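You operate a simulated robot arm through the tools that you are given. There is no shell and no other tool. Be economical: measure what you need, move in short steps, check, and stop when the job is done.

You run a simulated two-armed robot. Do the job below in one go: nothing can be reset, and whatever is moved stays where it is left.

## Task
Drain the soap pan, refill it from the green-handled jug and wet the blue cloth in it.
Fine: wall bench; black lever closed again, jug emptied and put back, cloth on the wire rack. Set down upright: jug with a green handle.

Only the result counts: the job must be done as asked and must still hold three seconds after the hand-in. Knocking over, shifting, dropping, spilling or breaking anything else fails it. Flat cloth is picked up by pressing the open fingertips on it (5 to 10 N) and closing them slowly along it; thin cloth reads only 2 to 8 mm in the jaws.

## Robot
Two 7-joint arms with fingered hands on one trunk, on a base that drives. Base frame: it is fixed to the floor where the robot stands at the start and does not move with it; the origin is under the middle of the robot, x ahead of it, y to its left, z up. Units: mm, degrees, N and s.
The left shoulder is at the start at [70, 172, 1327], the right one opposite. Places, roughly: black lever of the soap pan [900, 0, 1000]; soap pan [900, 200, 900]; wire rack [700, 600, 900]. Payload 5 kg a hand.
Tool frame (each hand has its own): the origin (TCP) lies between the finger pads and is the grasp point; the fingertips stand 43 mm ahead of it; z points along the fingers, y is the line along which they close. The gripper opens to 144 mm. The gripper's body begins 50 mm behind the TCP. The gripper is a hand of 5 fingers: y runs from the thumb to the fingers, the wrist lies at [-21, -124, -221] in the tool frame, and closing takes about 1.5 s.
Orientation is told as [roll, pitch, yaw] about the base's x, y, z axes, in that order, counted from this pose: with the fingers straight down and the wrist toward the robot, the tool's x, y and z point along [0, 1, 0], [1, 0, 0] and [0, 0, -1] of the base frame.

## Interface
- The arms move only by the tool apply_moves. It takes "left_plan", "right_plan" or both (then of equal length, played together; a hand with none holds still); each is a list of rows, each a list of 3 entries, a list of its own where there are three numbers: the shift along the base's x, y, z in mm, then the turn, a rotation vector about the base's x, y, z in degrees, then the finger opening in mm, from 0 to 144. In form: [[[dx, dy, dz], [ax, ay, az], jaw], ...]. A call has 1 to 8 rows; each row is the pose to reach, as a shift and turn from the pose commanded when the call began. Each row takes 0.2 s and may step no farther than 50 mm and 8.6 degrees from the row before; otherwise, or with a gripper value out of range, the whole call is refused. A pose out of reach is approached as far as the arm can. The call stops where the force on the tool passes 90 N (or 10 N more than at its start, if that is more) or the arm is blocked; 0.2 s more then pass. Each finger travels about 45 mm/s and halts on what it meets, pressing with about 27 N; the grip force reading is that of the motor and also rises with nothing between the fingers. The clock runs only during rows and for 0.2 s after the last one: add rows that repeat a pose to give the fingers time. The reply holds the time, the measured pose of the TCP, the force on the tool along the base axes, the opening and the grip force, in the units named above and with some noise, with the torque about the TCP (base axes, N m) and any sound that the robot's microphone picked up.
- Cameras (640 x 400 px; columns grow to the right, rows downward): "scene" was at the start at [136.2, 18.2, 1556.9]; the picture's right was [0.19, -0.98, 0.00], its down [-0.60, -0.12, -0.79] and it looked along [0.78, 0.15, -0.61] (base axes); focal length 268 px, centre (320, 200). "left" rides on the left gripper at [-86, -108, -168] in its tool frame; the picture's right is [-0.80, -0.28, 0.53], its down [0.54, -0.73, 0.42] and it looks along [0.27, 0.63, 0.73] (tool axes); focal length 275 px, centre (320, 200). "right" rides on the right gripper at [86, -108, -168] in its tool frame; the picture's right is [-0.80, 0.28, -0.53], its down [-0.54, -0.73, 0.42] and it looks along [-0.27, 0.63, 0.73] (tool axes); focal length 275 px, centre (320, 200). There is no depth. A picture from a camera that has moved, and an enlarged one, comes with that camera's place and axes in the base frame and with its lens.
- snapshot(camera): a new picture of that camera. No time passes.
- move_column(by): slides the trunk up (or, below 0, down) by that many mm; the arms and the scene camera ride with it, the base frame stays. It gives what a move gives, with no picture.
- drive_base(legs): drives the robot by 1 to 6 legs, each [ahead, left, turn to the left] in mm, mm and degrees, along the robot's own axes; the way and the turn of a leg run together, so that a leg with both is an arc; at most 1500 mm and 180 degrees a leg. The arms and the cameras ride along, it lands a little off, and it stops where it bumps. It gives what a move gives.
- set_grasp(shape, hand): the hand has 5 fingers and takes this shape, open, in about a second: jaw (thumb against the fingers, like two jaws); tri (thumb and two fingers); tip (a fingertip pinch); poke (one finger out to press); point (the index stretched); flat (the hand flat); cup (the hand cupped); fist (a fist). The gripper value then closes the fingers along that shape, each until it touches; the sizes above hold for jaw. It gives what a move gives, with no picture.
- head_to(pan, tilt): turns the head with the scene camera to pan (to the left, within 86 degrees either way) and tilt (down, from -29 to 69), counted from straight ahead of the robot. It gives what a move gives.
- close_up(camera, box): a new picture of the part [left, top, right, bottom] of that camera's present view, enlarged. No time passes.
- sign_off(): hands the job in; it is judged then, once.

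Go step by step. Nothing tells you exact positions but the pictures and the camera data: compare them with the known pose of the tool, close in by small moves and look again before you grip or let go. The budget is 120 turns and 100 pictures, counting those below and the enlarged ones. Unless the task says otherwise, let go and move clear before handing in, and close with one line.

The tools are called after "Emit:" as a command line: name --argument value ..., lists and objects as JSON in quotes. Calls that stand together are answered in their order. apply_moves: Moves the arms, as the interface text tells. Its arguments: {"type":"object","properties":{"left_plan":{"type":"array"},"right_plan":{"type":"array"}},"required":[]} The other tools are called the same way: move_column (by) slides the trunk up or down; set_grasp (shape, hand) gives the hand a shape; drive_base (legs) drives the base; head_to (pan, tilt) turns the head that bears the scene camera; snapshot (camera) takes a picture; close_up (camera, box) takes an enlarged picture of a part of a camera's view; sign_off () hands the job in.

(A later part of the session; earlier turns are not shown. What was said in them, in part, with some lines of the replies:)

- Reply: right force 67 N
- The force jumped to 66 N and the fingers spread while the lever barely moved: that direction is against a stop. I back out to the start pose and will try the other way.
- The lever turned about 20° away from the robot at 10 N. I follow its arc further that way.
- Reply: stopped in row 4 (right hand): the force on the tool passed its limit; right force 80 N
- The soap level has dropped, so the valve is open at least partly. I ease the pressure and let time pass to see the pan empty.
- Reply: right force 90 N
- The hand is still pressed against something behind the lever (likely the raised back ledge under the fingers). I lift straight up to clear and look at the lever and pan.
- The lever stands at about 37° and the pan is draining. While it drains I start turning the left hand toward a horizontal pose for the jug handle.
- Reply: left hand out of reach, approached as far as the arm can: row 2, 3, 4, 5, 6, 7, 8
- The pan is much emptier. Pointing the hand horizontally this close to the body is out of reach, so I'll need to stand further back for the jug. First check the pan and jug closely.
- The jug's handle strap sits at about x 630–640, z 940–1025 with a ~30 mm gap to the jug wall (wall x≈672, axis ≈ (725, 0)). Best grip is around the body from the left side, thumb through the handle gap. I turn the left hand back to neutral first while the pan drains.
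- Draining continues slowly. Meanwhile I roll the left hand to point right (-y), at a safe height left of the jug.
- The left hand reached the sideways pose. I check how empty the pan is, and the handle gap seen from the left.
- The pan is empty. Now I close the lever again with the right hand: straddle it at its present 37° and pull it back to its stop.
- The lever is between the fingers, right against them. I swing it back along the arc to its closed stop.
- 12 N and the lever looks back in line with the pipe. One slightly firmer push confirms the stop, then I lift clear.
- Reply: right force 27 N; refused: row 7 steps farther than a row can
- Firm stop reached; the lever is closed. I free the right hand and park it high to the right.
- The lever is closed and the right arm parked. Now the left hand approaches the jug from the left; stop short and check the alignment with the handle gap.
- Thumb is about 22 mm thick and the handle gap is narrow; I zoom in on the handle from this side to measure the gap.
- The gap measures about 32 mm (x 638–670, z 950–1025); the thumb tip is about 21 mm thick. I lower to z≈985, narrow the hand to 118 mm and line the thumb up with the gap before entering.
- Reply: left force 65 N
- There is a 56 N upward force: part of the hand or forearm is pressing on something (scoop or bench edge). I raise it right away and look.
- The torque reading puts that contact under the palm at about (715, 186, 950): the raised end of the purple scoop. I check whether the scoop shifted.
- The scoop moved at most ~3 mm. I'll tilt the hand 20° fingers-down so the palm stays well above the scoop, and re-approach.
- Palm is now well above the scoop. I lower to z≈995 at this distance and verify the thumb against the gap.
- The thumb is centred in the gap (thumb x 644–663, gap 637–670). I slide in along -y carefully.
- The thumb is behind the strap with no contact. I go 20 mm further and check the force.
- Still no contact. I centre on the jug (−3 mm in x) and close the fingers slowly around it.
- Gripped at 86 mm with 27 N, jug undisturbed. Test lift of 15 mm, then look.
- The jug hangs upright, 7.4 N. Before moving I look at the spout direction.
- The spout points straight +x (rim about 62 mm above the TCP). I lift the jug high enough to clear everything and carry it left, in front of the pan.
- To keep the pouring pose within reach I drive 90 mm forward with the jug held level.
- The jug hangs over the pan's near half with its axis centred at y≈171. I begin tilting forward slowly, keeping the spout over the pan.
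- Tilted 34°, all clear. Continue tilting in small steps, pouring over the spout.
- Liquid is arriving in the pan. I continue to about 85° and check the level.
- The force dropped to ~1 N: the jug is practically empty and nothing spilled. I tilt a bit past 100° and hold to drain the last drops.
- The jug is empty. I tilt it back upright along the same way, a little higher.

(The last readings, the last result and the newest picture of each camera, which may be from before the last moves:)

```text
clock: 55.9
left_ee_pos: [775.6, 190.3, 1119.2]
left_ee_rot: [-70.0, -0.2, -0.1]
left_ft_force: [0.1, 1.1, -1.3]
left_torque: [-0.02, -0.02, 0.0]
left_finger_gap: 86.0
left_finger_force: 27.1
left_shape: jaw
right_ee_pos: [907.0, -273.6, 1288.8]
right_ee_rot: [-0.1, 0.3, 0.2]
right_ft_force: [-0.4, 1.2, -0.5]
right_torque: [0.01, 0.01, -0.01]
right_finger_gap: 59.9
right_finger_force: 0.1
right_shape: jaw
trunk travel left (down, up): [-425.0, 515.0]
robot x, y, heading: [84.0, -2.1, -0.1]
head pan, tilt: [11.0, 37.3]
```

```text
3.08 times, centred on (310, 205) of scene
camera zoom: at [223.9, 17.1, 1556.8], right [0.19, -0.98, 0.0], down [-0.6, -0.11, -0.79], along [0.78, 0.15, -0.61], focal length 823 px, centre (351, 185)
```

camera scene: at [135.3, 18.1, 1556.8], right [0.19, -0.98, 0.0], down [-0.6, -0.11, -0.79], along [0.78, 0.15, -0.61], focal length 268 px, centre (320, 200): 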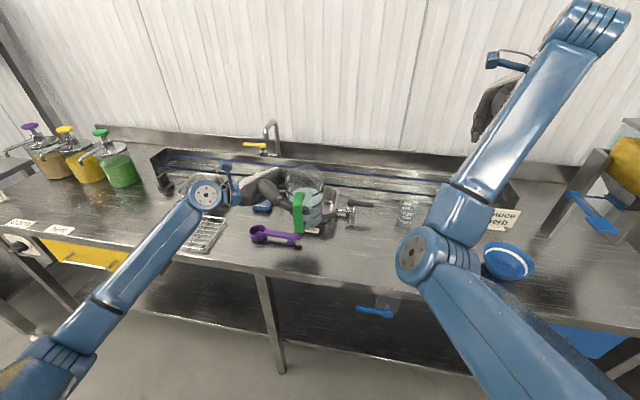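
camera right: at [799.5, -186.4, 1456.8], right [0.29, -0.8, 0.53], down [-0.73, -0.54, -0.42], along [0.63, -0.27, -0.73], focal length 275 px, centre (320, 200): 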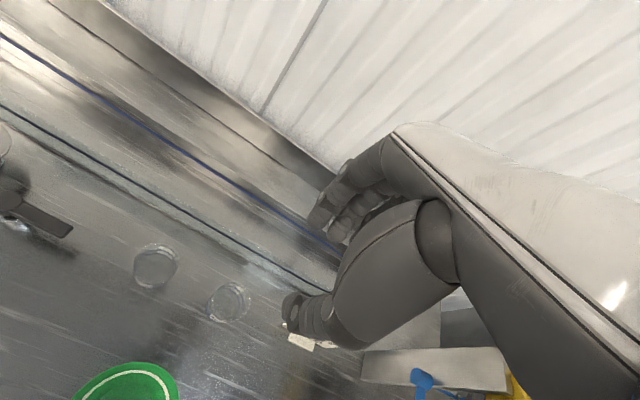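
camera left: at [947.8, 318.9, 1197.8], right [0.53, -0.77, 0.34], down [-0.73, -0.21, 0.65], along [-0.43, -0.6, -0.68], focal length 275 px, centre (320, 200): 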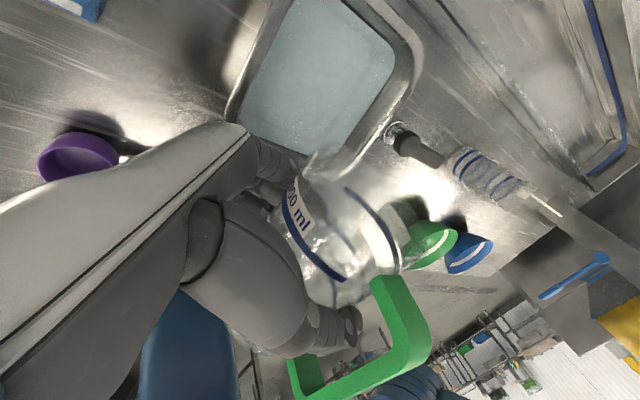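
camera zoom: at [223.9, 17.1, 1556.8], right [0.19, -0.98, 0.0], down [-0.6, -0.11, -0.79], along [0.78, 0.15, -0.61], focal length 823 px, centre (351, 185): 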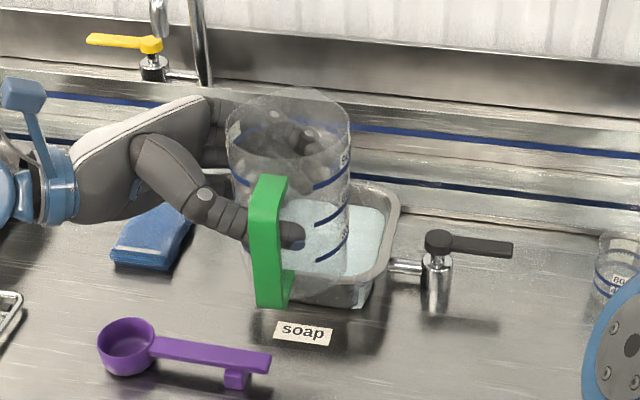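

The jug is upright and the pan refilled. I carry the jug back above its original place.

Emit:
apply_moves --left_plan '[[[-15, -10, 0], [0, 0, 0], 70], [[-35, -35, 0], [0, 0, 0], 70], [[-50, -65, 0], [0, 0, 0], 70], [[-55, -100, 0], [0, 0, 0], 70], [[-56, -135, -10], [0, 0, 0], 70], [[-56, -160, -25], [0, 0, 0], 70], [[-56, -171, -50], [0, 0, 0], 70], [[-56, -171, -75], [0, 0, 0], 70]]'

Emit:
close_up --camera "scene" --box '[220, 160, 400, 290]'

```text
clock: 57.7
left_ee_pos: [719.5, 19.2, 1042.5]
left_ee_rot: [-70.0, -0.1, -0.1]
left_ft_force: [1.2, -0.7, -0.7]
left_torque: [0.03, -0.02, -0.03]
left_finger_gap: 86.1
left_finger_force: 26.6
left_shape: jaw
right_ee_pos: [907.9, -272.6, 1290.0]
right_ee_rot: [0.0, 0.1, 0.2]
right_ft_force: [-0.2, -0.1, 0.6]
right_torque: [-0.02, 0.03, 0.0]
right_finger_gap: 60.0
right_finger_force: 0.1
right_shape: jaw
trunk travel left (down, up): [-425.0, 515.0]
robot x, y, heading: [84.2, -1.3, -0.1]
head pan, tilt: [11.0, 37.3]
```

```text
3.08 times, centred on (310, 225) of scene
camera zoom: at [223.6, 17.5, 1556.9], right [0.19, -0.98, 0.0], down [-0.6, -0.11, -0.79], along [0.78, 0.15, -0.61], focal length 823 px, centre (351, 123)
```

zoom: 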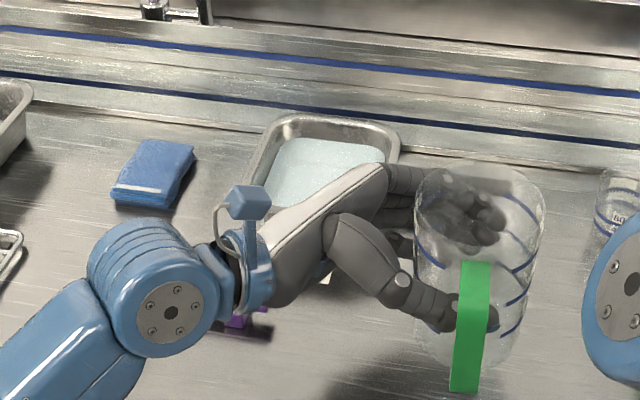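

The jug is directly above its place. I lower it until it just rests.

Emit:
apply_moves --left_plan '[[[0, 0, -15], [0, 0, 0], 70], [[0, 0, -30], [0, 0, 0], 70], [[0, 0, -40], [0, 0, 0], 70], [[0, 0, -44], [0, 0, 0], 70], [[0, 0, -47], [0, 0, 0], 70], [[0, 0, -47], [0, 0, 0], 70]]'

Emit:
close_up --camera "scene" --box '[300, 210, 410, 310]'

```text
clock: 59.1
left_ee_pos: [718.2, 20.4, 998.1]
left_ee_rot: [-70.0, -0.2, -0.1]
left_ft_force: [-0.1, -0.1, -1.1]
left_torque: [0.03, -0.03, -0.01]
left_finger_gap: 85.7
left_finger_force: 26.9
left_shape: jaw
right_ee_pos: [907.5, -273.1, 1289.4]
right_ee_rot: [0.1, 0.0, 0.2]
right_ft_force: [-0.4, -0.4, 0.2]
right_torque: [-0.01, 0.03, 0.03]
right_finger_gap: 60.2
right_finger_force: 0.1
right_shape: jaw
trunk travel left (down, up): [-425.0, 515.0]
robot x, y, heading: [87.0, 0.8, -0.3]
head pan, tilt: [11.0, 37.3]
```

```text
4.00 times, centred on (355, 260) of scene
camera zoom: at [223.6, 17.0, 1556.9], right [0.19, -0.98, 0.0], down [-0.6, -0.11, -0.79], along [0.78, 0.15, -0.61], focal length 1070 px, centre (180, -40)
```

zoom: 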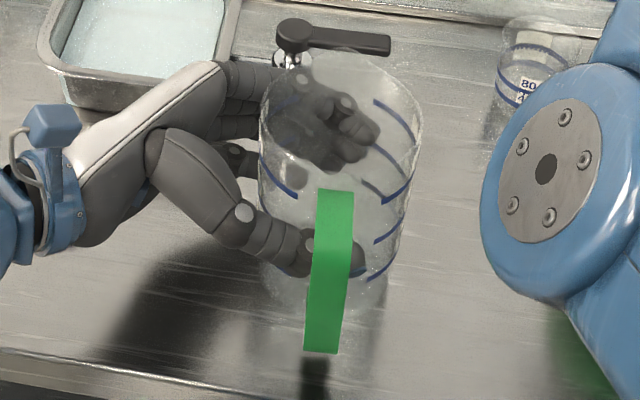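

It still hangs (−1.1 N). I lower in 1 mm steps until contact shows.

Emit:
apply_moves --left_plan '[[[0, 0, -1], [0, 0, 0], 70], [[0, 0, -2], [0, 0, 0], 70], [[0, 0, -3], [0, 0, 0], 70], [[0, 0, -3], [0, 0, 0], 70]]'

```text
clock: 60.1
left_ee_pos: [719.1, 19.1, 996.3]
left_ee_rot: [-70.1, -0.2, 0.0]
left_ft_force: [-0.1, -1.0, 5.6]
left_torque: [-0.09, -0.22, -0.03]
left_finger_gap: 85.9
left_finger_force: 26.8
left_shape: jaw
right_ee_pos: [908.0, -272.1, 1289.9]
right_ee_rot: [0.0, 0.1, 0.2]
right_ft_force: [0.1, 0.5, 1.0]
right_torque: [0.0, 0.0, -0.03]
right_finger_gap: 60.4
right_finger_force: 0.1
right_shape: jaw
trunk travel left (down, up): [-425.0, 515.0]
robot x, y, heading: [88.1, -3.1, -0.2]
head pan, tilt: [11.0, 37.3]
```

The jug stands on the bench. I open just enough and check before withdrawing.

Emit:
apply_moves --left_plan '[[[0, 0, 0.5], [0, 0, 0], 90], [[0, 0, 0.5], [0, 0, 0], 96], [[0, 0, 0.5], [0, 0, 0], 102], [[0, 0, 0.5], [0, 0, 0], 108], [[1, 0, 0.5], [0, 0, 0], 113], [[2, 0, 0.5], [0, 0, 0], 113], [[2, 0, 0.5], [0, 0, 0], 113]]'

Emit:
close_up --camera "left" --box '[240, 200, 460, 400]'

Emit:
close_up --camera "scene" --box '[300, 210, 410, 310]'

```text
clock: 61.7
left_ee_pos: [721.5, 19.5, 993.2]
left_ee_rot: [-70.0, -0.1, -0.1]
left_ft_force: [1.3, 0.2, 0.0]
left_torque: [0.01, -0.01, -0.01]
left_finger_gap: 112.7
left_finger_force: 0.1
left_shape: jaw
right_ee_pos: [907.7, -272.3, 1290.3]
right_ee_rot: [0.0, 0.1, 0.2]
right_ft_force: [0.1, -0.5, 0.7]
right_torque: [-0.01, 0.0, -0.01]
right_finger_gap: 60.2
right_finger_force: 0.1
right_shape: jaw
trunk travel left (down, up): [-425.0, 515.0]
robot x, y, heading: [87.6, 1.8, -0.2]
head pan, tilt: [11.0, 37.3]
```

```text
2.00 times, centred on (350, 300) of left
camera zoom: at [613.3, 147.2, 1132.1], right [-0.29, -0.77, 0.57], down [-0.72, -0.21, -0.66], along [0.63, -0.6, -0.5], focal length 551 px, centre (260, 0)
```

zoom: 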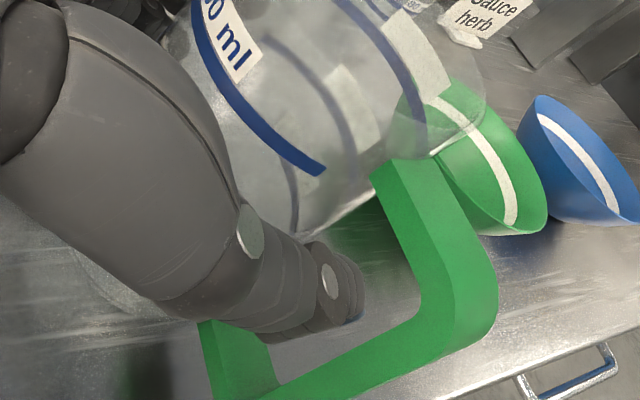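

```text
4.00 times, centred on (355, 260) of scene
camera zoom: at [223.4, 17.1, 1556.9], right [0.19, -0.98, 0.0], down [-0.6, -0.11, -0.79], along [0.78, 0.15, -0.61], focal length 1070 px, centre (180, -40)
```

zoom: 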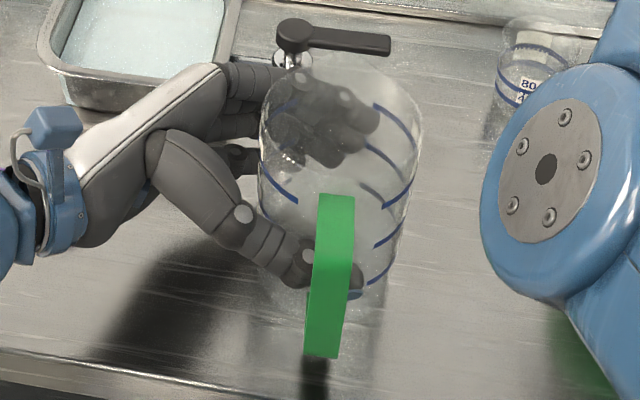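

The jug stands as it was originally. I withdraw straight back in +y, then up.

Emit:
apply_moves --left_plan '[[[0, 15, 0], [0, 0, 0], 114], [[0, 30, 0], [0, 0, 0], 116], [[0, 50, 0], [0, 0, 0], 118], [[0, 75, 0], [0, 0, 0], 118], [[0, 90, 10], [0, 0, 0], 118], [[0, 105, 35], [0, 0, 0], 118], [[0, 120, 70], [0, 0, 0], 118], [[0, 140, 105], [0, 0, 0], 118]]'

Emit:
snapshot --camera "scene"

```text
clock: 63.5
left_ee_pos: [721.1, 160.3, 1101.6]
left_ee_rot: [-70.1, 0.0, -0.2]
left_ft_force: [-0.8, 0.2, -0.6]
left_torque: [-0.01, 0.02, 0.06]
left_finger_gap: 117.5
left_finger_force: 0.0
left_shape: jaw
right_ee_pos: [907.6, -271.4, 1289.7]
right_ee_rot: [0.0, 0.1, 0.2]
right_ft_force: [0.2, -0.8, 0.0]
right_torque: [-0.04, 0.0, -0.02]
right_finger_gap: 60.0
right_finger_force: 0.0
right_shape: jaw
trunk travel left (down, up): [-425.0, 515.0]
robot x, y, heading: [85.0, 3.1, -0.5]
head pan, tilt: [11.0, 37.3]
```

```text
29 pictures are left
camera scene: at [222.8, 17.5, 1556.8], right [0.19, -0.98, 0.0], down [-0.6, -0.11, -0.8], along [0.78, 0.15, -0.61], focal length 268 px, centre (320, 200)
```

scene: 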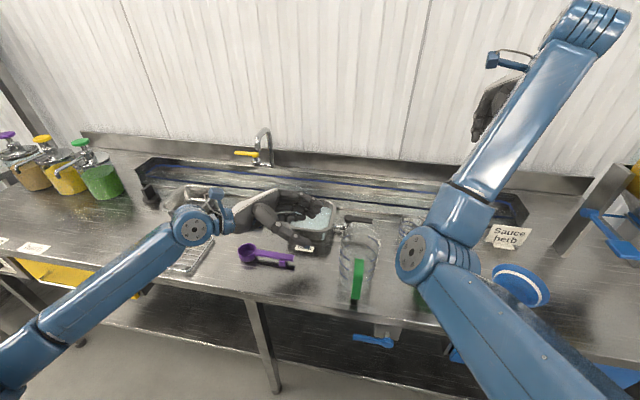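

The jug is back and the arm clear. Next the cloth, about (905, 385): I turn the left hand fingers-down and yaw it so it closes across the cloth's narrow side (y).

Emit:
apply_moves --left_plan '[[[5, 20, 15], [8.5, 0, 0], 118], [[10, 45, 30], [17, 0, 0], 118], [[20, 70, 45], [25.5, 0, 0], 118], [[30, 95, 55], [34, 0, 0], 118], [[40, 120, 65], [42.5, 0, 0], 118], [[50, 145, 75], [51, 0, 0], 118], [[60, 170, 80], [59.5, 0, 0], 118], [[70, 190, 80], [68, 0, 0], 118]]'

Emit:
apply_moves --left_plan '[[[10, 5, 0], [2, 0, 8], 118], [[20, 10, 0], [2, 0, 16], 118], [[35, 15, 0], [2, 0, 24], 118], [[50, 20, 0], [2, 0, 32], 118], [[65, 25, 0], [2, 0, 40], 118], [[80, 30, 0], [2, 0, 48], 118], [[95, 33, 0], [2, 0, 56], 118], [[110, 35, 0], [2, 0, 64], 118]]'

Emit:
snapshot --camera "left"

Emit:
snapshot --camera "scene"

```text
clock: 65.3
left_ee_pos: [790.8, 349.9, 1179.2]
left_ee_rot: [-1.9, 0.2, -0.1]
left_ft_force: [0.1, -0.6, 0.2]
left_torque: [0.02, 0.04, 0.01]
left_finger_gap: 117.9
left_finger_force: 0.1
left_shape: jaw
right_ee_pos: [908.6, -272.7, 1289.0]
right_ee_rot: [0.1, 0.3, 0.2]
right_ft_force: [0.3, -0.4, -0.2]
right_torque: [0.04, 0.01, 0.04]
right_finger_gap: 60.0
right_finger_force: 0.0
right_shape: jaw
trunk travel left (down, up): [-425.0, 515.0]
robot x, y, heading: [85.5, -1.2, -0.0]
head pan, tilt: [11.0, 37.3]
```

```text
clock: 67.1
left_ee_pos: [901.3, 382.9, 1178.9]
left_ee_rot: [-0.3, -1.0, 64.0]
left_ft_force: [0.2, 0.1, -0.5]
left_torque: [0.04, 0.03, 0.02]
left_finger_gap: 117.6
left_finger_force: 0.0
left_shape: jaw
right_ee_pos: [908.9, -273.0, 1287.5]
right_ee_rot: [0.0, 0.2, 0.2]
right_ft_force: [-0.2, 0.1, 0.3]
right_torque: [0.04, 0.01, 0.0]
right_finger_gap: 59.9
right_finger_force: 0.0
right_shape: jaw
trunk travel left (down, up): [-425.0, 515.0]
robot x, y, heading: [84.6, 0.3, -0.2]
head pan, tilt: [11.0, 37.3]
```

```text
28 pictures are left
camera left: at [930.4, 245.3, 1345.6], right [0.6, -0.6, -0.53], down [-0.8, -0.41, -0.44], along [0.04, 0.69, -0.72], focal length 275 px, centre (320, 200)
```

left: 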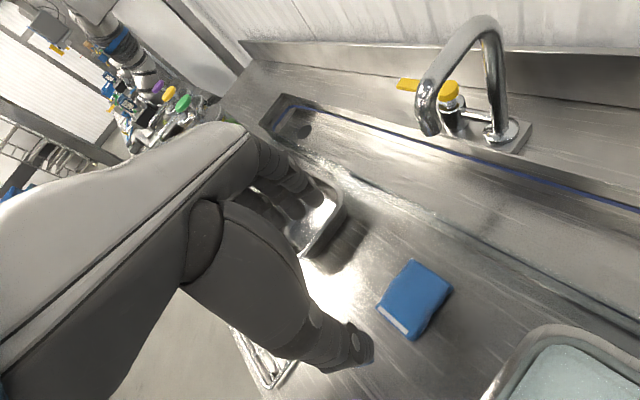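

```text
27 pictures are left
camera scene: at [224.5, 15.8, 1556.7], right [0.19, -0.98, 0.0], down [-0.6, -0.11, -0.79], along [0.78, 0.15, -0.61], focal length 268 px, centre (320, 200)
```

scene: 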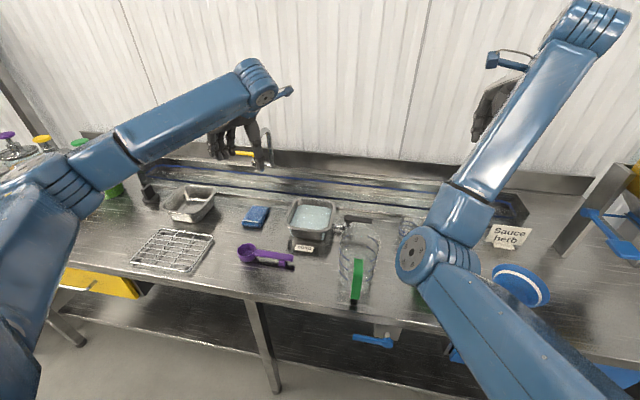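

Cloth is at x 873–959, y 348–422 (centre (916, 385)), about 15 mm thick. I finish the yaw, centre over it and lower partway.

Emit:
apply_moves --left_plan '[[[5, 0, -10], [0, 0, 7], 118], [[10, 1, -40], [0, 0, 14], 118], [[14, 2, -80], [0, 0, 21], 118], [[14, 2, -120], [0, 0, 26], 118], [[14, 2, -160], [0, 0, 26], 118], [[14, 2, -190], [0, 0, 26], 118], [[14, 2, -190], [0, 0, 26], 118]]'

Emit:
snapshot --camera "left"

Emit:
close_up --camera "scene" --box '[200, 140, 340, 250]'

```text
clock: 68.7
left_ee_pos: [916.6, 387.1, 994.4]
left_ee_rot: [-0.4, -1.0, 90.0]
left_ft_force: [-0.8, -0.4, 0.5]
left_torque: [-0.02, -0.02, -0.05]
left_finger_gap: 117.5
left_finger_force: 0.1
left_shape: jaw
right_ee_pos: [907.1, -272.4, 1290.0]
right_ee_rot: [0.0, 0.1, 0.2]
right_ft_force: [0.1, -0.3, -0.1]
right_torque: [0.05, -0.01, -0.03]
right_finger_gap: 60.2
right_finger_force: 0.1
right_shape: jaw
trunk travel left (down, up): [-425.0, 515.0]
robot x, y, heading: [91.1, 1.5, 0.0]
head pan, tilt: [11.0, 37.3]
```

```text
26 pictures are left
camera left: at [1002.3, 275.5, 1159.4], right [0.8, -0.28, -0.53], down [-0.54, -0.72, -0.44], along [-0.26, 0.64, -0.72], focal length 275 px, centre (320, 200)
```

left: 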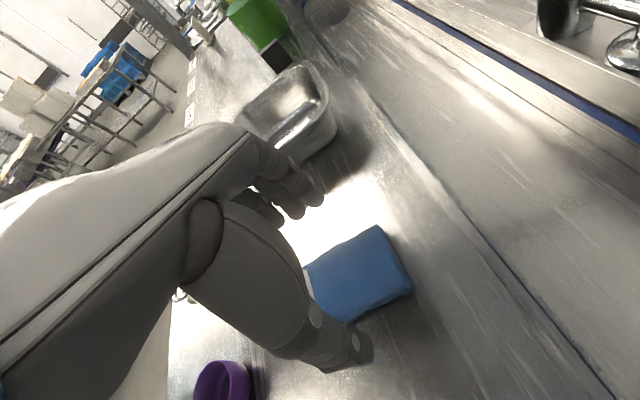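

```text
3.64 times, centred on (270, 195) of scene
camera zoom: at [223.0, 16.9, 1556.9], right [0.19, -0.98, 0.0], down [-0.6, -0.11, -0.8], along [0.78, 0.15, -0.61], focal length 973 px, centre (502, 218)
```

zoom: 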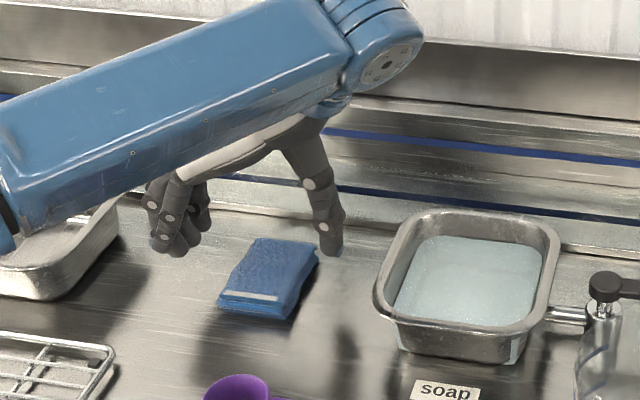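

The hand straddles the cloth well. I lower until fingertips are just above the bench.

Emit:
apply_moves --left_plan '[[[0, -1, -15], [0, 0, 0], 108], [[0, -2, -30], [0, 0, 0], 104], [[0, -2, -40], [0, 0, 0], 104], [[0, -2, -46], [0, 0, 0], 104], [[0, -2, -46], [0, 0, 0], 104]]'

Emit:
snapshot --camera "left"

```text
clock: 69.9
left_ee_pos: [914.1, 384.9, 945.1]
left_ee_rot: [-0.4, -1.0, 89.9]
left_ft_force: [0.2, -0.8, 0.1]
left_torque: [0.0, -0.01, -0.03]
left_finger_gap: 104.1
left_finger_force: 0.0
left_shape: jaw
right_ee_pos: [908.1, -273.5, 1290.1]
right_ee_rot: [-0.1, 0.0, 0.2]
right_ft_force: [-0.2, -1.1, 0.2]
right_torque: [0.01, 0.0, 0.0]
right_finger_gap: 60.1
right_finger_force: 0.0
right_shape: jaw
trunk travel left (down, up): [-425.0, 515.0]
robot x, y, heading: [87.7, -0.6, 0.1]
head pan, tilt: [11.0, 37.3]
```

```text
24 pictures are left
camera left: at [1000.0, 272.9, 1110.8], right [0.8, -0.28, -0.53], down [-0.54, -0.72, -0.44], along [-0.26, 0.64, -0.72], focal length 275 px, centre (320, 200)
```

left: 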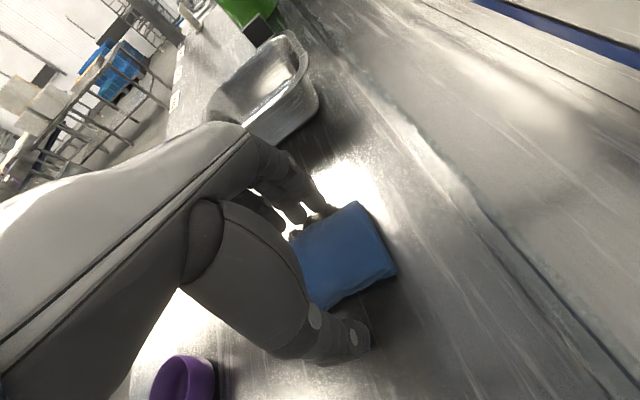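

Fingers are beside the cloth at both sides. I close slowly along it.

Emit:
apply_moves --left_plan '[[[0, 0, 0], [0, 0, 0], 94], [[0, 0, 0], [0, 0, 0], 84], [[0, 0, 0], [0, 0, 0], 74], [[0, 0, 0], [0, 0, 0], 64], [[0, 0, 0], [0, 0, 0], 54], [[0, 0, 0], [0, 0, 0], 44], [[0, 0, 0], [0, 0, 0], 34], [[0, 0, 0], [0, 0, 0], 24]]'

Emit:
snapshot --camera "left"

```text
clock: 71.7
left_ee_pos: [915.1, 385.3, 945.3]
left_ee_rot: [-0.4, -1.0, 89.8]
left_ft_force: [-0.5, 0.0, 2.1]
left_torque: [-0.13, -0.04, 0.0]
left_finger_gap: 64.4
left_finger_force: 26.9
left_shape: jaw
right_ee_pos: [907.8, -273.4, 1289.3]
right_ee_rot: [0.1, 0.1, 0.3]
right_ft_force: [0.7, 0.0, 1.0]
right_torque: [-0.01, 0.02, -0.01]
right_finger_gap: 60.2
right_finger_force: 0.1
right_shape: jaw
trunk travel left (down, up): [-425.0, 515.0]
robot x, y, heading: [87.2, -0.5, -0.5]
head pan, tilt: [11.0, 37.3]
```

```text
23 pictures are left
camera left: at [999.9, 272.8, 1111.2], right [0.8, -0.28, -0.53], down [-0.54, -0.72, -0.44], along [-0.26, 0.64, -0.72], focal length 275 px, centre (320, 200)
```

left: 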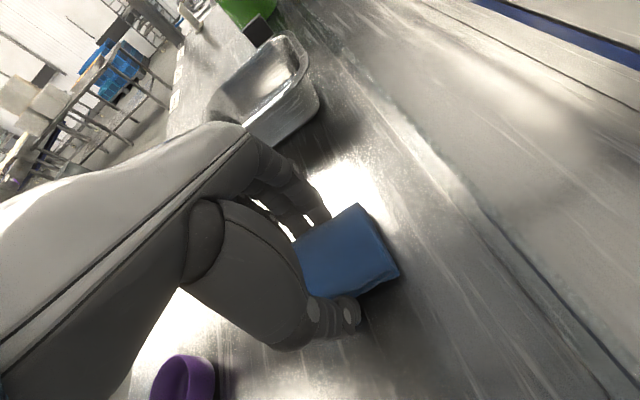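

Gripped at 64 mm with 27 N: a firm folded block. I lift it and check.

Emit:
apply_moves --left_plan '[[[0, 0, 10], [0, 0, 0], 45], [[0, 0, 25], [0, 0, 0], 45], [[0, 0, 50], [0, 0, 0], 45], [[0, 0, 80], [0, 0, 0], 45], [[0, 0, 110], [0, 0, 0], 45], [[0, 0, 110], [0, 0, 0], 45]]'

Emit:
snapshot --camera "left"

Emit:
close_up --camera "scene" --box '[200, 140, 360, 250]'

```text
clock: 73.1
left_ee_pos: [916.0, 384.6, 1052.3]
left_ee_rot: [-0.4, -1.0, 89.9]
left_ft_force: [-0.3, -0.6, -0.2]
left_torque: [0.0, -0.01, 0.0]
left_finger_gap: 64.1
left_finger_force: 27.0
left_shape: jaw
right_ee_pos: [907.4, -272.7, 1288.7]
right_ee_rot: [0.0, 0.2, 0.2]
right_ft_force: [0.5, -0.1, -0.1]
right_torque: [-0.03, 0.04, 0.01]
right_finger_gap: 60.0
right_finger_force: 0.2
right_shape: jaw
trunk travel left (down, up): [-425.0, 515.0]
robot x, y, heading: [90.4, -0.3, -0.1]
head pan, tilt: [11.0, 37.3]
```

```text
22 pictures are left
camera left: at [1000.9, 272.8, 1220.1], right [0.8, -0.28, -0.53], down [-0.54, -0.72, -0.44], along [-0.26, 0.64, -0.72], focal length 275 px, centre (320, 200)
```

left: 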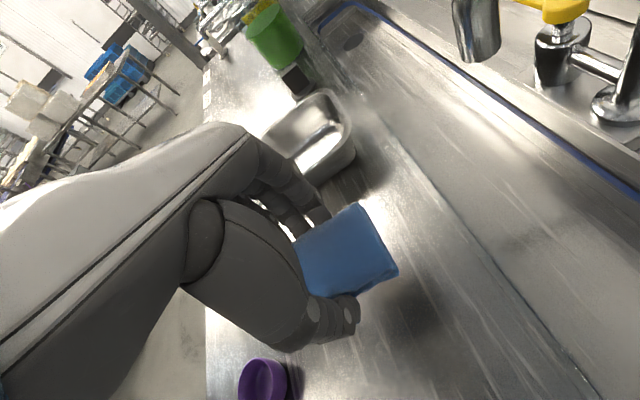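

```text
3.64 times, centred on (280, 195) of scene
camera zoom: at [224.2, 17.5, 1556.8], right [0.19, -0.98, 0.0], down [-0.6, -0.11, -0.79], along [0.78, 0.15, -0.61], focal length 973 px, centre (466, 218)
```

zoom: 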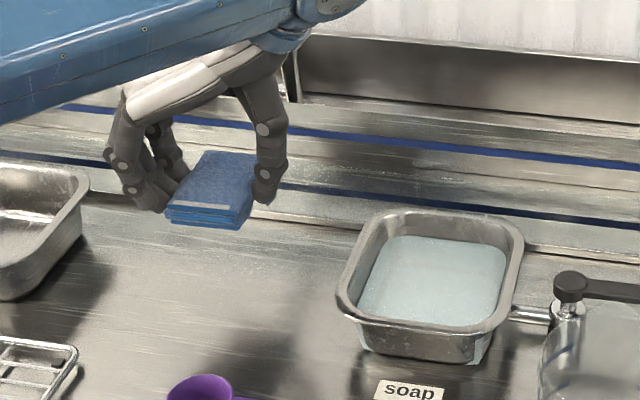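

The cloth is firmly held. Its closing direction suits the pan better along x, so I carry it over the pan while turning the hand back to yaw 0.

Emit:
apply_moves --left_plan '[[[-4, -20, 15], [0, 0, -8], 45], [[-6, -40, 30], [0, 0, -16], 45], [[-8, -65, 40], [0, 0, -24], 45], [[-10, -90, 40], [0, 0, -32], 45], [[-12, -115, 40], [0, 0, -40], 45], [[-14, -140, 40], [0, 0, -48], 45], [[-16, -165, 40], [0, 0, -56], 45], [[-18, -190, 40], [0, 0, -64], 45]]'

Emit:
apply_moves --left_plan '[[[0, -8, 0], [0, 0, -7], 45], [[0, -15, 0], [0, 0, -14], 45], [[0, -20, 0], [0, 0, -21], 45], [[0, -20, 0], [0, 0, -26], 45], [[0, -20, 0], [0, 0, -26], 45]]'

Emit:
snapshot --camera "left"

Emit:
close_up --camera "scene" --box '[240, 140, 400, 250]'

```text
clock: 74.9
left_ee_pos: [899.2, 195.3, 1095.0]
left_ee_rot: [-0.4, -1.0, 25.8]
left_ft_force: [0.0, 0.5, -1.0]
left_torque: [0.0, 0.05, -0.01]
left_finger_gap: 64.3
left_finger_force: 26.6
left_shape: jaw
right_ee_pos: [908.5, -271.5, 1289.1]
right_ee_rot: [0.1, 0.1, 0.2]
right_ft_force: [0.6, -0.2, -0.4]
right_torque: [0.05, -0.02, 0.01]
right_finger_gap: 60.0
right_finger_force: 0.1
right_shape: jaw
trunk travel left (down, up): [-425.0, 515.0]
robot x, y, heading: [85.2, 1.3, -0.4]
head pan, tilt: [11.0, 37.3]
```

```text
clock: 76.1
left_ee_pos: [896.1, 173.8, 1093.8]
left_ee_rot: [-0.3, -1.0, -0.3]
left_ft_force: [-0.7, -0.1, -0.9]
left_torque: [0.02, 0.03, -0.01]
left_finger_gap: 64.2
left_finger_force: 27.3
left_shape: jaw
right_ee_pos: [909.0, -272.6, 1289.5]
right_ee_rot: [0.0, 0.1, 0.2]
right_ft_force: [-0.6, -0.2, -0.3]
right_torque: [0.01, -0.01, 0.01]
right_finger_gap: 60.0
right_finger_force: 0.1
right_shape: jaw
trunk travel left (down, up): [-425.0, 515.0]
robot x, y, heading: [85.4, 0.1, -0.1]
head pan, tilt: [11.0, 37.3]
```

```text
20 pictures are left
camera left: at [785.0, 88.8, 1259.5], right [-0.28, -0.8, -0.53], down [-0.72, 0.54, -0.44], along [0.64, 0.26, -0.72], focal length 275 px, centre (320, 200)
```

left: 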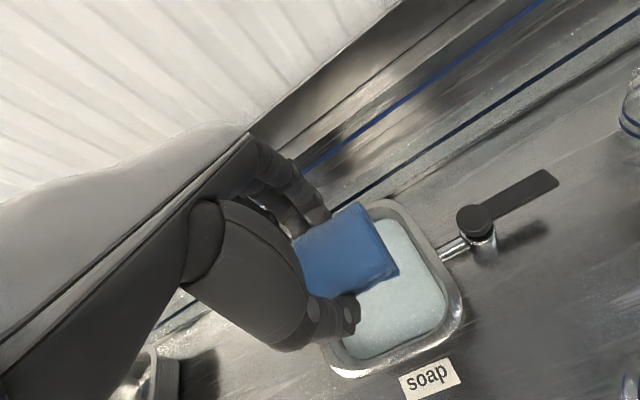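

```text
3.64 times, centred on (320, 195) of scene
camera zoom: at [223.6, 16.8, 1556.9], right [0.19, -0.98, 0.0], down [-0.6, -0.11, -0.79], along [0.78, 0.15, -0.61], focal length 973 px, centre (320, 218)
```

zoom: 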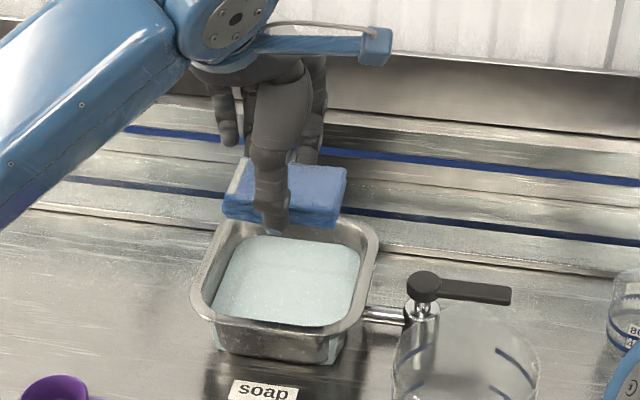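

The cloth is above the pan centre. I lower it into the pan in steps, watching the force.

Emit:
apply_moves --left_plan '[[[4, -2, -30], [0, 0, 0], 45], [[4, -2, -60], [0, 0, 0], 45], [[4, -2, -85], [0, 0, 0], 45], [[4, -2, -100], [0, 0, 0], 45], [[4, -2, -107], [0, 0, 0], 45], [[4, -2, -107], [0, 0, 0], 45]]'

Emit:
snapshot --camera "left"

Emit:
close_up --camera "scene" --box '[270, 170, 370, 250]'

```text
clock: 77.5
left_ee_pos: [901.4, 172.2, 984.9]
left_ee_rot: [-0.3, -1.0, -0.2]
left_ft_force: [0.4, -0.5, 0.2]
left_torque: [0.0, -0.01, -0.01]
left_finger_gap: 64.2
left_finger_force: 26.9
left_shape: jaw
right_ee_pos: [908.3, -272.4, 1289.4]
right_ee_rot: [-0.1, 0.1, 0.2]
right_ft_force: [-0.1, -0.3, 0.1]
right_torque: [-0.03, 0.03, -0.01]
right_finger_gap: 60.2
right_finger_force: 0.0
right_shape: jaw
trunk travel left (down, up): [-425.0, 515.0]
robot x, y, heading: [83.7, -1.6, -0.2]
head pan, tilt: [11.0, 37.3]
```

```text
18 pictures are left
camera left: at [789.7, 87.4, 1151.2], right [-0.28, -0.8, -0.53], down [-0.72, 0.54, -0.44], along [0.64, 0.26, -0.72], focal length 275 px, centre (320, 200)
```

left: 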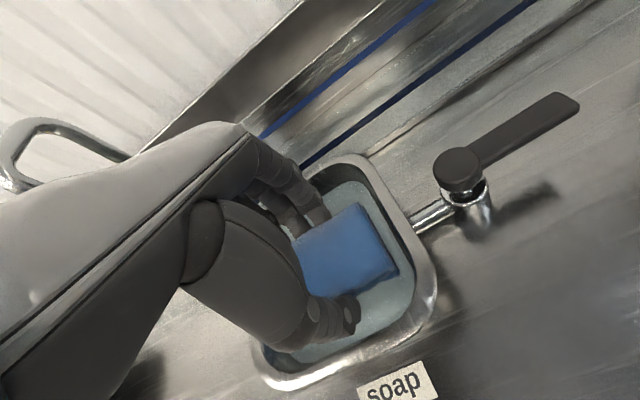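

```text
5.00 times, centred on (320, 210) of scene
camera zoom: at [223.6, 17.1, 1556.9], right [0.19, -0.98, 0.0], down [-0.6, -0.11, -0.79], along [0.78, 0.15, -0.61], focal length 1338 px, centre (320, 150)
```

zoom: 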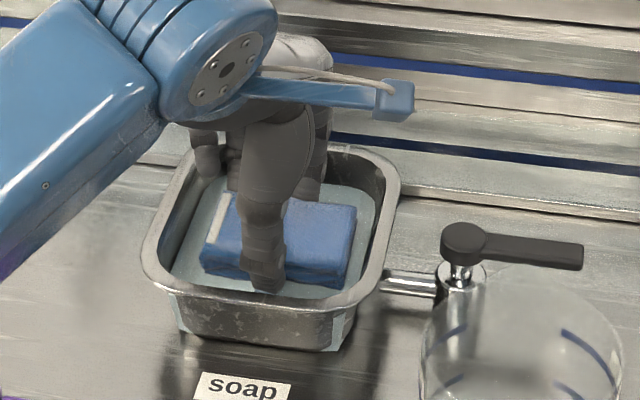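

It fits well and touches the liquid. I push it 22 mm deeper and hold so it soaks.

Emit:
apply_moves --left_plan '[[[0, 0, -6], [0, 0, 0], 45], [[0, 0, -12], [0, 0, 0], 45], [[0, 0, -18], [0, 0, 0], 45], [[0, 0, -22], [0, 0, 0], 45], [[0, 0, -22], [0, 0, 0], 45], [[0, 0, -22], [0, 0, 0], 45], [[0, 0, -22], [0, 0, 0], 45], [[0, 0, -22], [0, 0, 0], 45]]'

Emit:
close_up --camera "scene" --box '[270, 170, 370, 250]'

```text
clock: 79.3
left_ee_pos: [901.8, 174.1, 963.5]
left_ee_rot: [-0.5, -0.9, -0.2]
left_ft_force: [9.1, -0.4, 3.7]
left_torque: [0.01, 0.14, -0.04]
left_finger_gap: 63.5
left_finger_force: 26.9
left_shape: jaw
right_ee_pos: [909.5, -272.7, 1288.8]
right_ee_rot: [0.1, 0.1, 0.2]
right_ft_force: [-0.1, 0.7, -0.4]
right_torque: [-0.04, 0.0, -0.01]
right_finger_gap: 60.1
right_finger_force: 0.2
right_shape: jaw
trunk travel left (down, up): [-425.0, 515.0]
robot x, y, heading: [87.2, -1.9, -0.1]
head pan, tilt: [11.0, 37.3]
```

```text
5.00 times, centred on (320, 210) of scene
camera zoom: at [224.3, 16.9, 1556.8], right [0.19, -0.98, 0.0], down [-0.6, -0.11, -0.79], along [0.78, 0.15, -0.61], focal length 1338 px, centre (320, 150)
```

zoom: 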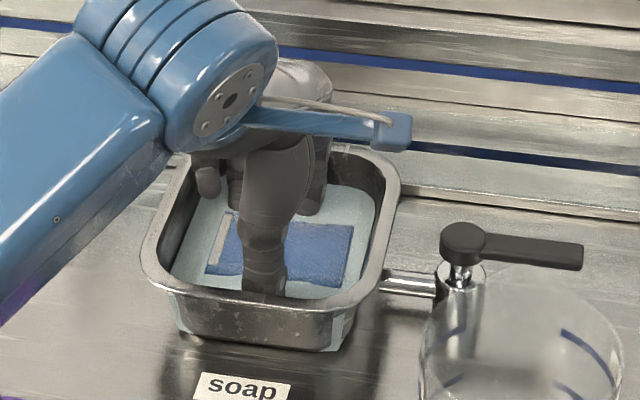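

The cloth is under the surface; a finger grazes the near wall lightly (9 N). I lift it out, nudging +x, and let it drip over the pan.

Emit:
apply_moves --left_plan '[[[2, 0, 4], [0, 0, 0], 45], [[2, 0, 15], [0, 0, 0], 45], [[1, 0, 35], [0, 0, 0], 45], [[0, 0, 60], [0, 0, 0], 45], [[0, 0, 80], [0, 0, 0], 45], [[0, 0, 80], [0, 0, 0], 45], [[0, 0, 80], [0, 0, 0], 45], [[0, 0, 80], [0, 0, 0], 45]]'

Emit:
apply_moves --left_plan '[[[0, 0, 5], [0, 0, 0], 45], [[0, 0, 5], [0, 0, 0], 45], [[0, 0, 5], [0, 0, 0], 45], [[0, 0, 5], [0, 0, 0], 45], [[0, 0, 5], [0, 0, 0], 45], [[0, 0, 5], [0, 0, 0], 45], [[0, 0, 5], [0, 0, 0], 45], [[0, 0, 5], [0, 0, 0], 45]]'

Emit:
snapshot --camera "scene"

```text
clock: 81.1
left_ee_pos: [903.1, 170.5, 1044.7]
left_ee_rot: [-0.3, -0.9, -0.2]
left_ft_force: [-0.4, -0.3, -0.6]
left_torque: [-0.02, 0.0, 0.01]
left_finger_gap: 63.7
left_finger_force: 26.7
left_shape: jaw
right_ee_pos: [907.9, -273.7, 1290.1]
right_ee_rot: [0.0, 0.0, 0.2]
right_ft_force: [0.3, 0.2, 0.0]
right_torque: [-0.01, 0.01, -0.02]
right_finger_gap: 60.3
right_finger_force: 0.0
right_shape: jaw
trunk travel left (down, up): [-425.0, 515.0]
robot x, y, heading: [86.3, 0.0, -0.2]
head pan, tilt: [11.0, 37.3]
```

```text
clock: 82.9
left_ee_pos: [902.4, 171.0, 1049.2]
left_ee_rot: [-0.4, -0.9, -0.3]
left_ft_force: [-0.4, 0.4, -1.2]
left_torque: [0.01, -0.02, 0.0]
left_finger_gap: 63.6
left_finger_force: 26.8
left_shape: jaw
right_ee_pos: [908.0, -271.4, 1289.9]
right_ee_rot: [-0.1, 0.1, 0.2]
right_ft_force: [-0.1, 0.4, 0.1]
right_torque: [-0.01, -0.01, -0.01]
right_finger_gap: 60.4
right_finger_force: 0.1
right_shape: jaw
trunk travel left (down, up): [-425.0, 515.0]
robot x, y, heading: [87.0, 0.6, -0.2]
head pan, tilt: [11.0, 37.3]
```

```text
15 pictures are left
camera scene: at [223.6, 17.1, 1556.8], right [0.19, -0.98, 0.0], down [-0.6, -0.11, -0.79], along [0.78, 0.15, -0.61], focal length 268 px, centre (320, 200)
```

scene: 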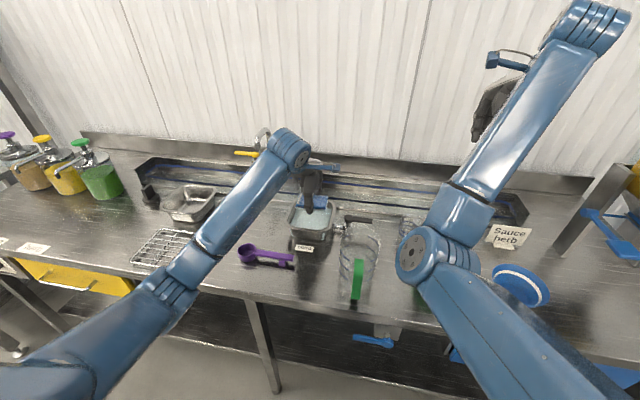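

The cloth is wet and dripped off. The rack is at about x 635–780, y 483–685; I carry the cloth there at safe height.

Emit:
apply_moves --left_plan '[[[-10, 15, 30], [0, 0, 0], 45], [[-28, 50, 40], [0, 0, 3], 45], [[-48, 92, 40], [0, 0, 6], 45], [[-68, 135, 40], [0, 0, 9], 45], [[-88, 178, 40], [0, 0, 12], 45], [[-108, 221, 40], [0, 0, 15], 45], [[-128, 264, 40], [0, 0, 18], 45], [[-148, 307, 40], [0, 0, 20], 45]]'

Emit:
apply_moves --left_plan '[[[-16, 38, 0], [0, 0, 0], 45], [[-32, 75, -10], [0, 0, 0], 45], [[-48, 105, -20], [0, 0, 0], 45], [[-48, 105, -50], [0, 0, 0], 45], [[-48, 105, -50], [0, 0, 0], 45]]'

Emit:
snapshot --camera "left"

Emit:
close_up --camera "scene" --box '[90, 170, 270, 290]'

```text
clock: 84.7
left_ee_pos: [749.1, 479.6, 1091.9]
left_ee_rot: [-0.5, -1.0, 19.8]
left_ft_force: [0.2, 0.6, -0.4]
left_torque: [-0.03, -0.01, 0.0]
left_finger_gap: 63.6
left_finger_force: 26.6
left_shape: jaw
right_ee_pos: [906.5, -272.2, 1290.2]
right_ee_rot: [0.0, 0.1, 0.0]
right_ft_force: [0.0, 0.7, -0.2]
right_torque: [-0.03, -0.06, 0.01]
right_finger_gap: 60.4
right_finger_force: 0.0
right_shape: jaw
trunk travel left (down, up): [-425.0, 515.0]
robot x, y, heading: [85.8, -0.5, -0.2]
head pan, tilt: [11.0, 37.3]
```

```text
clock: 85.9
left_ee_pos: [704.3, 581.5, 1038.6]
left_ee_rot: [-0.4, -1.0, 19.8]
left_ft_force: [-0.1, 0.2, -0.6]
left_torque: [0.0, -0.01, -0.02]
left_finger_gap: 63.3
left_finger_force: 26.8
left_shape: jaw
right_ee_pos: [908.6, -272.8, 1290.2]
right_ee_rot: [0.0, 0.1, 0.3]
right_ft_force: [-0.2, -0.3, 0.6]
right_torque: [0.03, -0.03, 0.04]
right_finger_gap: 59.9
right_finger_force: 0.0
right_shape: jaw
trunk travel left (down, up): [-425.0, 515.0]
robot x, y, heading: [87.5, -0.3, -0.0]
head pan, tilt: [11.0, 37.3]
```

```text
14 pictures are left
camera left: at [628.8, 463.1, 1204.8], right [0.01, -0.85, -0.53], down [-0.86, 0.26, -0.44], along [0.51, 0.46, -0.72], focal length 275 px, centre (320, 200)
```

left: 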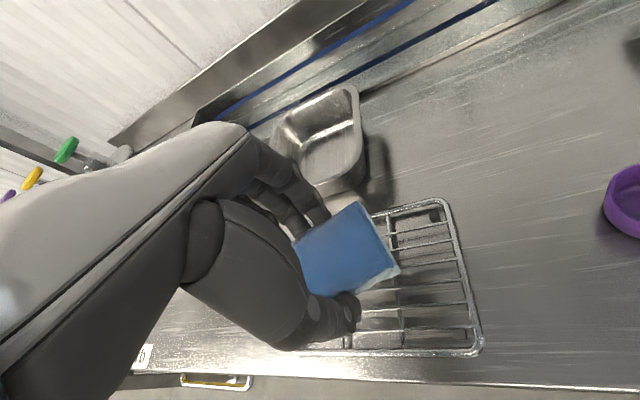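

```text
3.33 times, centred on (180, 230) of scene
camera zoom: at [223.3, 17.3, 1556.9], right [0.19, -0.98, 0.0], down [-0.6, -0.11, -0.79], along [0.78, 0.15, -0.61], focal length 892 px, centre (787, 100)
```

zoom: 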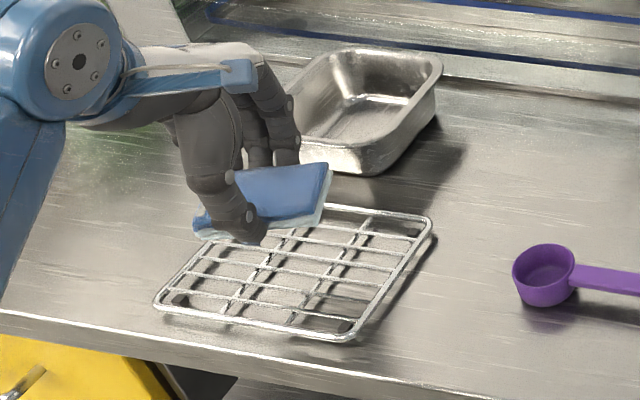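

Positioned over the rack's centre. I lower toward the wires.

Emit:
apply_moves --left_plan '[[[0, 0, -20], [0, 0, 0], 45], [[0, 0, -40], [0, 0, 0], 45], [[0, 0, -55], [0, 0, 0], 45], [[0, 0, -63], [0, 0, 0], 45], [[0, 0, -66], [0, 0, 0], 45], [[0, 0, -68], [0, 0, 0], 45]]'

Emit:
apply_moves --left_plan '[[[0, 0, -2], [0, 0, 0], 45], [[0, 0, -4], [0, 0, 0], 45], [[0, 0, -4], [0, 0, 0], 45]]'

Emit:
close_up --camera "scene" --box '[110, 180, 250, 285]'

```text
clock: 87.3
left_ee_pos: [705.2, 583.6, 970.5]
left_ee_rot: [-0.4, -0.9, 19.8]
left_ft_force: [0.3, -0.6, -0.3]
left_torque: [0.03, 0.0, 0.01]
left_finger_gap: 63.4
left_finger_force: 26.5
left_shape: jaw
right_ee_pos: [908.9, -273.1, 1289.3]
right_ee_rot: [0.0, 0.1, 0.1]
right_ft_force: [-0.3, 0.3, -0.4]
right_torque: [0.0, -0.01, 0.02]
right_finger_gap: 60.0
right_finger_force: 0.0
right_shape: jaw
trunk travel left (down, up): [-425.0, 515.0]
robot x, y, heading: [89.4, 0.1, -0.1]
head pan, tilt: [11.0, 37.3]
```

```text
clock: 88.1
left_ee_pos: [705.4, 583.0, 967.7]
left_ee_rot: [-0.4, -0.9, 19.8]
left_ft_force: [0.4, 0.5, -0.8]
left_torque: [-0.03, 0.01, -0.01]
left_finger_gap: 63.6
left_finger_force: 27.0
left_shape: jaw
right_ee_pos: [908.2, -272.5, 1288.4]
right_ee_rot: [0.0, 0.1, 0.2]
right_ft_force: [-0.4, -0.5, 0.1]
right_torque: [0.02, -0.02, 0.01]
right_finger_gap: 60.2
right_finger_force: 0.1
right_shape: jaw
trunk travel left (down, up): [-425.0, 515.0]
robot x, y, heading: [88.3, 1.7, -0.1]
head pan, tilt: [11.0, 37.3]
```

```text
3.81 times, centred on (180, 232) of scene
camera zoom: at [223.4, 17.2, 1556.9], right [0.19, -0.98, 0.0], down [-0.6, -0.11, -0.79], along [0.78, 0.15, -0.61], focal length 1019 px, centre (853, 76)
```

zoom: 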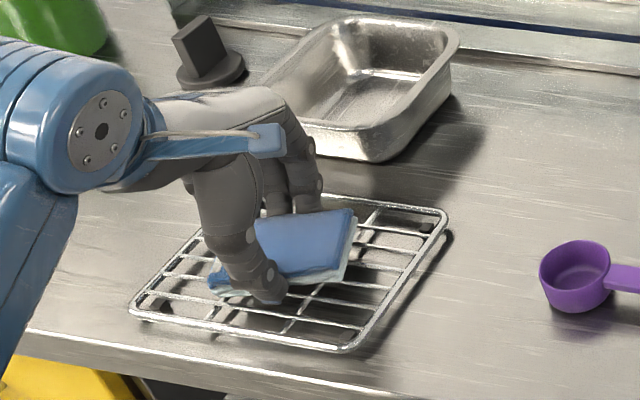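

Not touching yet; I keep lowering gently.

Emit:
apply_moves --left_plan '[[[0, 0, -2], [0, 0, 0], 45], [[0, 0, -4], [0, 0, 0], 45], [[0, 0, -6], [0, 0, 0], 45]]'

```text
clock: 88.9
left_ee_pos: [705.7, 583.8, 962.1]
left_ee_rot: [-0.5, -1.0, 19.9]
left_ft_force: [-0.6, -0.2, -1.7]
left_torque: [0.02, 0.0, 0.03]
left_finger_gap: 63.5
left_finger_force: 27.2
left_shape: jaw
right_ee_pos: [908.8, -272.0, 1289.8]
right_ee_rot: [0.0, 0.1, 0.3]
right_ft_force: [0.0, 0.2, -0.2]
right_torque: [-0.03, 0.03, 0.0]
right_finger_gap: 60.0
right_finger_force: 0.1
right_shape: jaw
trunk travel left (down, up): [-425.0, 515.0]
robot x, y, heading: [87.3, -0.4, -0.1]
head pan, tilt: [11.0, 37.3]
```

Emit:
apply_moves --left_plan '[[[0, 0, -2], [0, 0, 0], 45], [[0, 0, -4], [0, 0, 0], 45], [[0, 0, -4], [0, 0, 0], 45]]'

Emit:
close_up --camera "scene" --box '[130, 210, 230, 285]'

```text
clock: 89.7
left_ee_pos: [705.4, 584.8, 960.3]
left_ee_rot: [-0.4, -1.1, 19.9]
left_ft_force: [1.1, 0.4, 19.0]
left_torque: [-0.38, 0.84, -0.07]
left_finger_gap: 64.3
left_finger_force: 26.7
left_shape: jaw
right_ee_pos: [905.9, -273.7, 1289.9]
right_ee_rot: [0.1, 0.2, 0.2]
right_ft_force: [-1.1, -0.2, -0.2]
right_torque: [0.01, 0.0, 0.01]
right_finger_gap: 60.0
right_finger_force: 0.1
right_shape: jaw
trunk travel left (down, up): [-425.0, 515.0]
robot x, y, heading: [86.9, -4.7, -0.5]
head pan, tilt: [11.0, 37.3]
```

```text
5.33 times, centred on (180, 248) of scene
camera zoom: at [221.7, 15.7, 1557.3], right [0.19, -0.98, 0.0], down [-0.6, -0.11, -0.8], along [0.78, 0.15, -0.61], focal length 1427 px, centre (1067, -53)
```

zoom: 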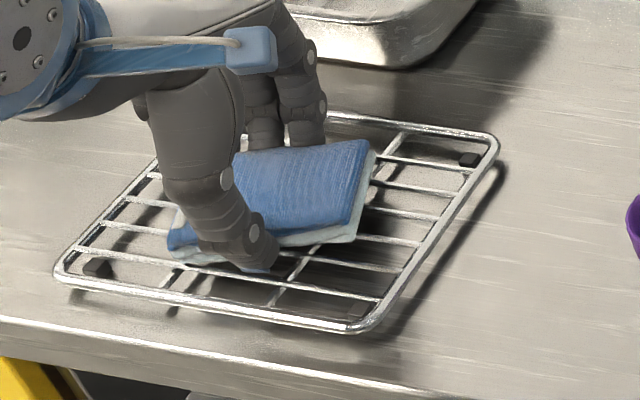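

Contact with the rack (19 N). I back up 2 mm and open slowly.

Emit:
apply_moves --left_plan '[[[0, 0, 1.5], [0, 0, 0], 45], [[0, 0, 2.5], [0, 0, 0], 60], [[0, 0, 2.5], [0, 0, 0], 70], [[0, 0, 3], [0, 0, 0], 78], [[0, 0, 4], [0, 0, 0], 86], [[0, 0, 5], [0, 0, 0], 92], [[0, 0, 5], [0, 0, 0], 92]]'

Emit:
close_up --camera "scene" --box '[130, 210, 230, 285]'

```text
clock: 91.3
left_ee_pos: [705.4, 585.4, 961.1]
left_ee_rot: [-0.4, -1.0, 19.7]
left_ft_force: [-1.0, 0.0, 0.1]
left_torque: [0.0, -0.02, 0.02]
left_finger_gap: 91.6
left_finger_force: 0.1
left_shape: jaw
right_ee_pos: [907.5, -272.1, 1289.6]
right_ee_rot: [0.0, 0.1, 0.2]
right_ft_force: [0.2, 0.0, -0.2]
right_torque: [0.05, 0.01, -0.01]
right_finger_gap: 60.1
right_finger_force: 0.1
right_shape: jaw
trunk travel left (down, up): [-425.0, 515.0]
robot x, y, heading: [83.0, -0.2, 0.3]
head pan, tilt: [11.0, 37.3]
```

```text
5.33 times, centred on (180, 248) of scene
camera zoom: at [223.3, 17.1, 1556.8], right [0.19, -0.98, 0.0], down [-0.6, -0.11, -0.79], along [0.78, 0.15, -0.61], focal length 1427 px, centre (1067, -53)
```

zoom: 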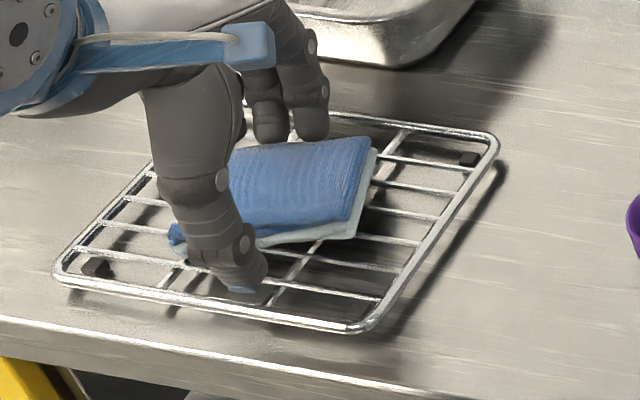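

The cloth lies released on the rack. I lift the hand straight up and away, then check the whole scene.

Emit:
apply_moves --left_plan '[[[0, 0, 12], [0, 0, 0], 94], [[0, 0, 30], [0, 0, 0], 98], [[0, 0, 65], [0, 0, 0], 100], [[0, 0, 110], [0, 0, 0], 100], [[0, 0, 155], [0, 0, 0], 100], [[-10, 20, 195], [0, 0, 0], 100], [[-20, 50, 230], [0, 0, 0], 100], [[-30, 80, 260], [0, 0, 0], 100]]'

Emit:
snapshot --camera "scene"

Emit:
close_up --camera "scene" --box '[230, 170, 400, 310]'

```text
clock: 93.1
left_ee_pos: [672.8, 664.6, 1222.9]
left_ee_rot: [-0.4, -1.0, 19.8]
left_ft_force: [0.3, -0.4, -0.8]
left_torque: [0.0, 0.02, 0.01]
left_finger_gap: 99.4
left_finger_force: 0.1
left_shape: jaw
right_ee_pos: [906.9, -271.3, 1288.7]
right_ee_rot: [0.0, 0.1, 0.2]
right_ft_force: [0.4, -0.4, -0.3]
right_torque: [-0.01, -0.01, 0.02]
right_finger_gap: 60.3
right_finger_force: 0.0
right_shape: jaw
trunk travel left (down, up): [-425.0, 515.0]
robot x, y, heading: [85.8, -0.4, -0.0]
head pan, tilt: [11.0, 37.3]
```

```text
9 pictures are left
camera scene: at [222.7, 17.4, 1556.9], right [0.19, -0.98, 0.0], down [-0.6, -0.11, -0.8], along [0.78, 0.15, -0.61], focal length 268 px, centre (320, 200)
```

scene: 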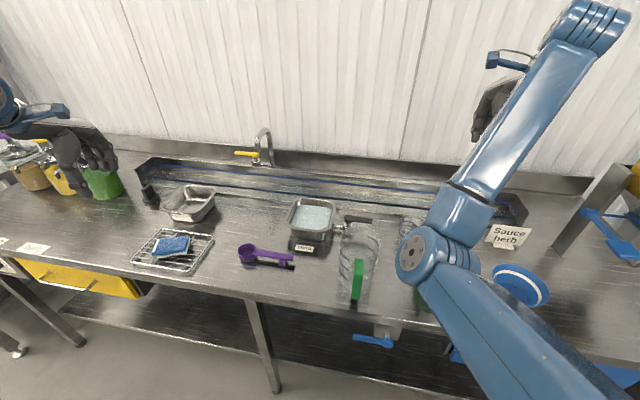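

```text
2.86 times, centred on (315, 240) of scene
camera zoom: at [222.7, 17.4, 1556.9], right [0.19, -0.98, 0.0], down [-0.6, -0.11, -0.8], along [0.78, 0.15, -0.61], focal length 764 px, centre (334, 86)
```

zoom: 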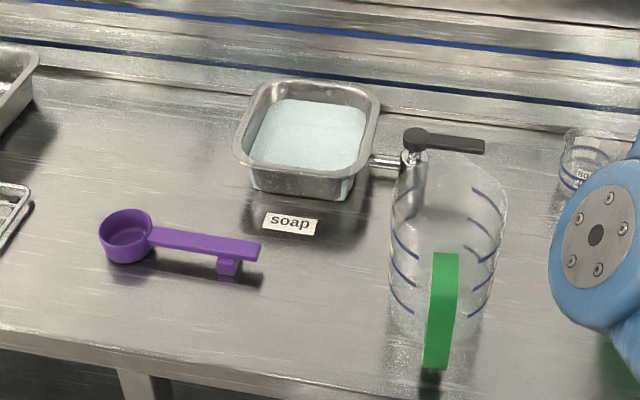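

The pan is refilled and holding its level, and the lever is back in its starting position. The empty jug stands upright in its place, and the wet cloth lies on the wire rack with both hands clear. I hand in.

Emit:
sign_off

```text
The job is handed in.
```

I drained the soap pan and refilled it from the green-handled jug. The black lever is closed, the empty jug is back upright in its place, and the wetted blue cloth is on the wire rack. My hand pressed on the purple scoop while I was reaching for the jug, which moved it by about 3 mm.
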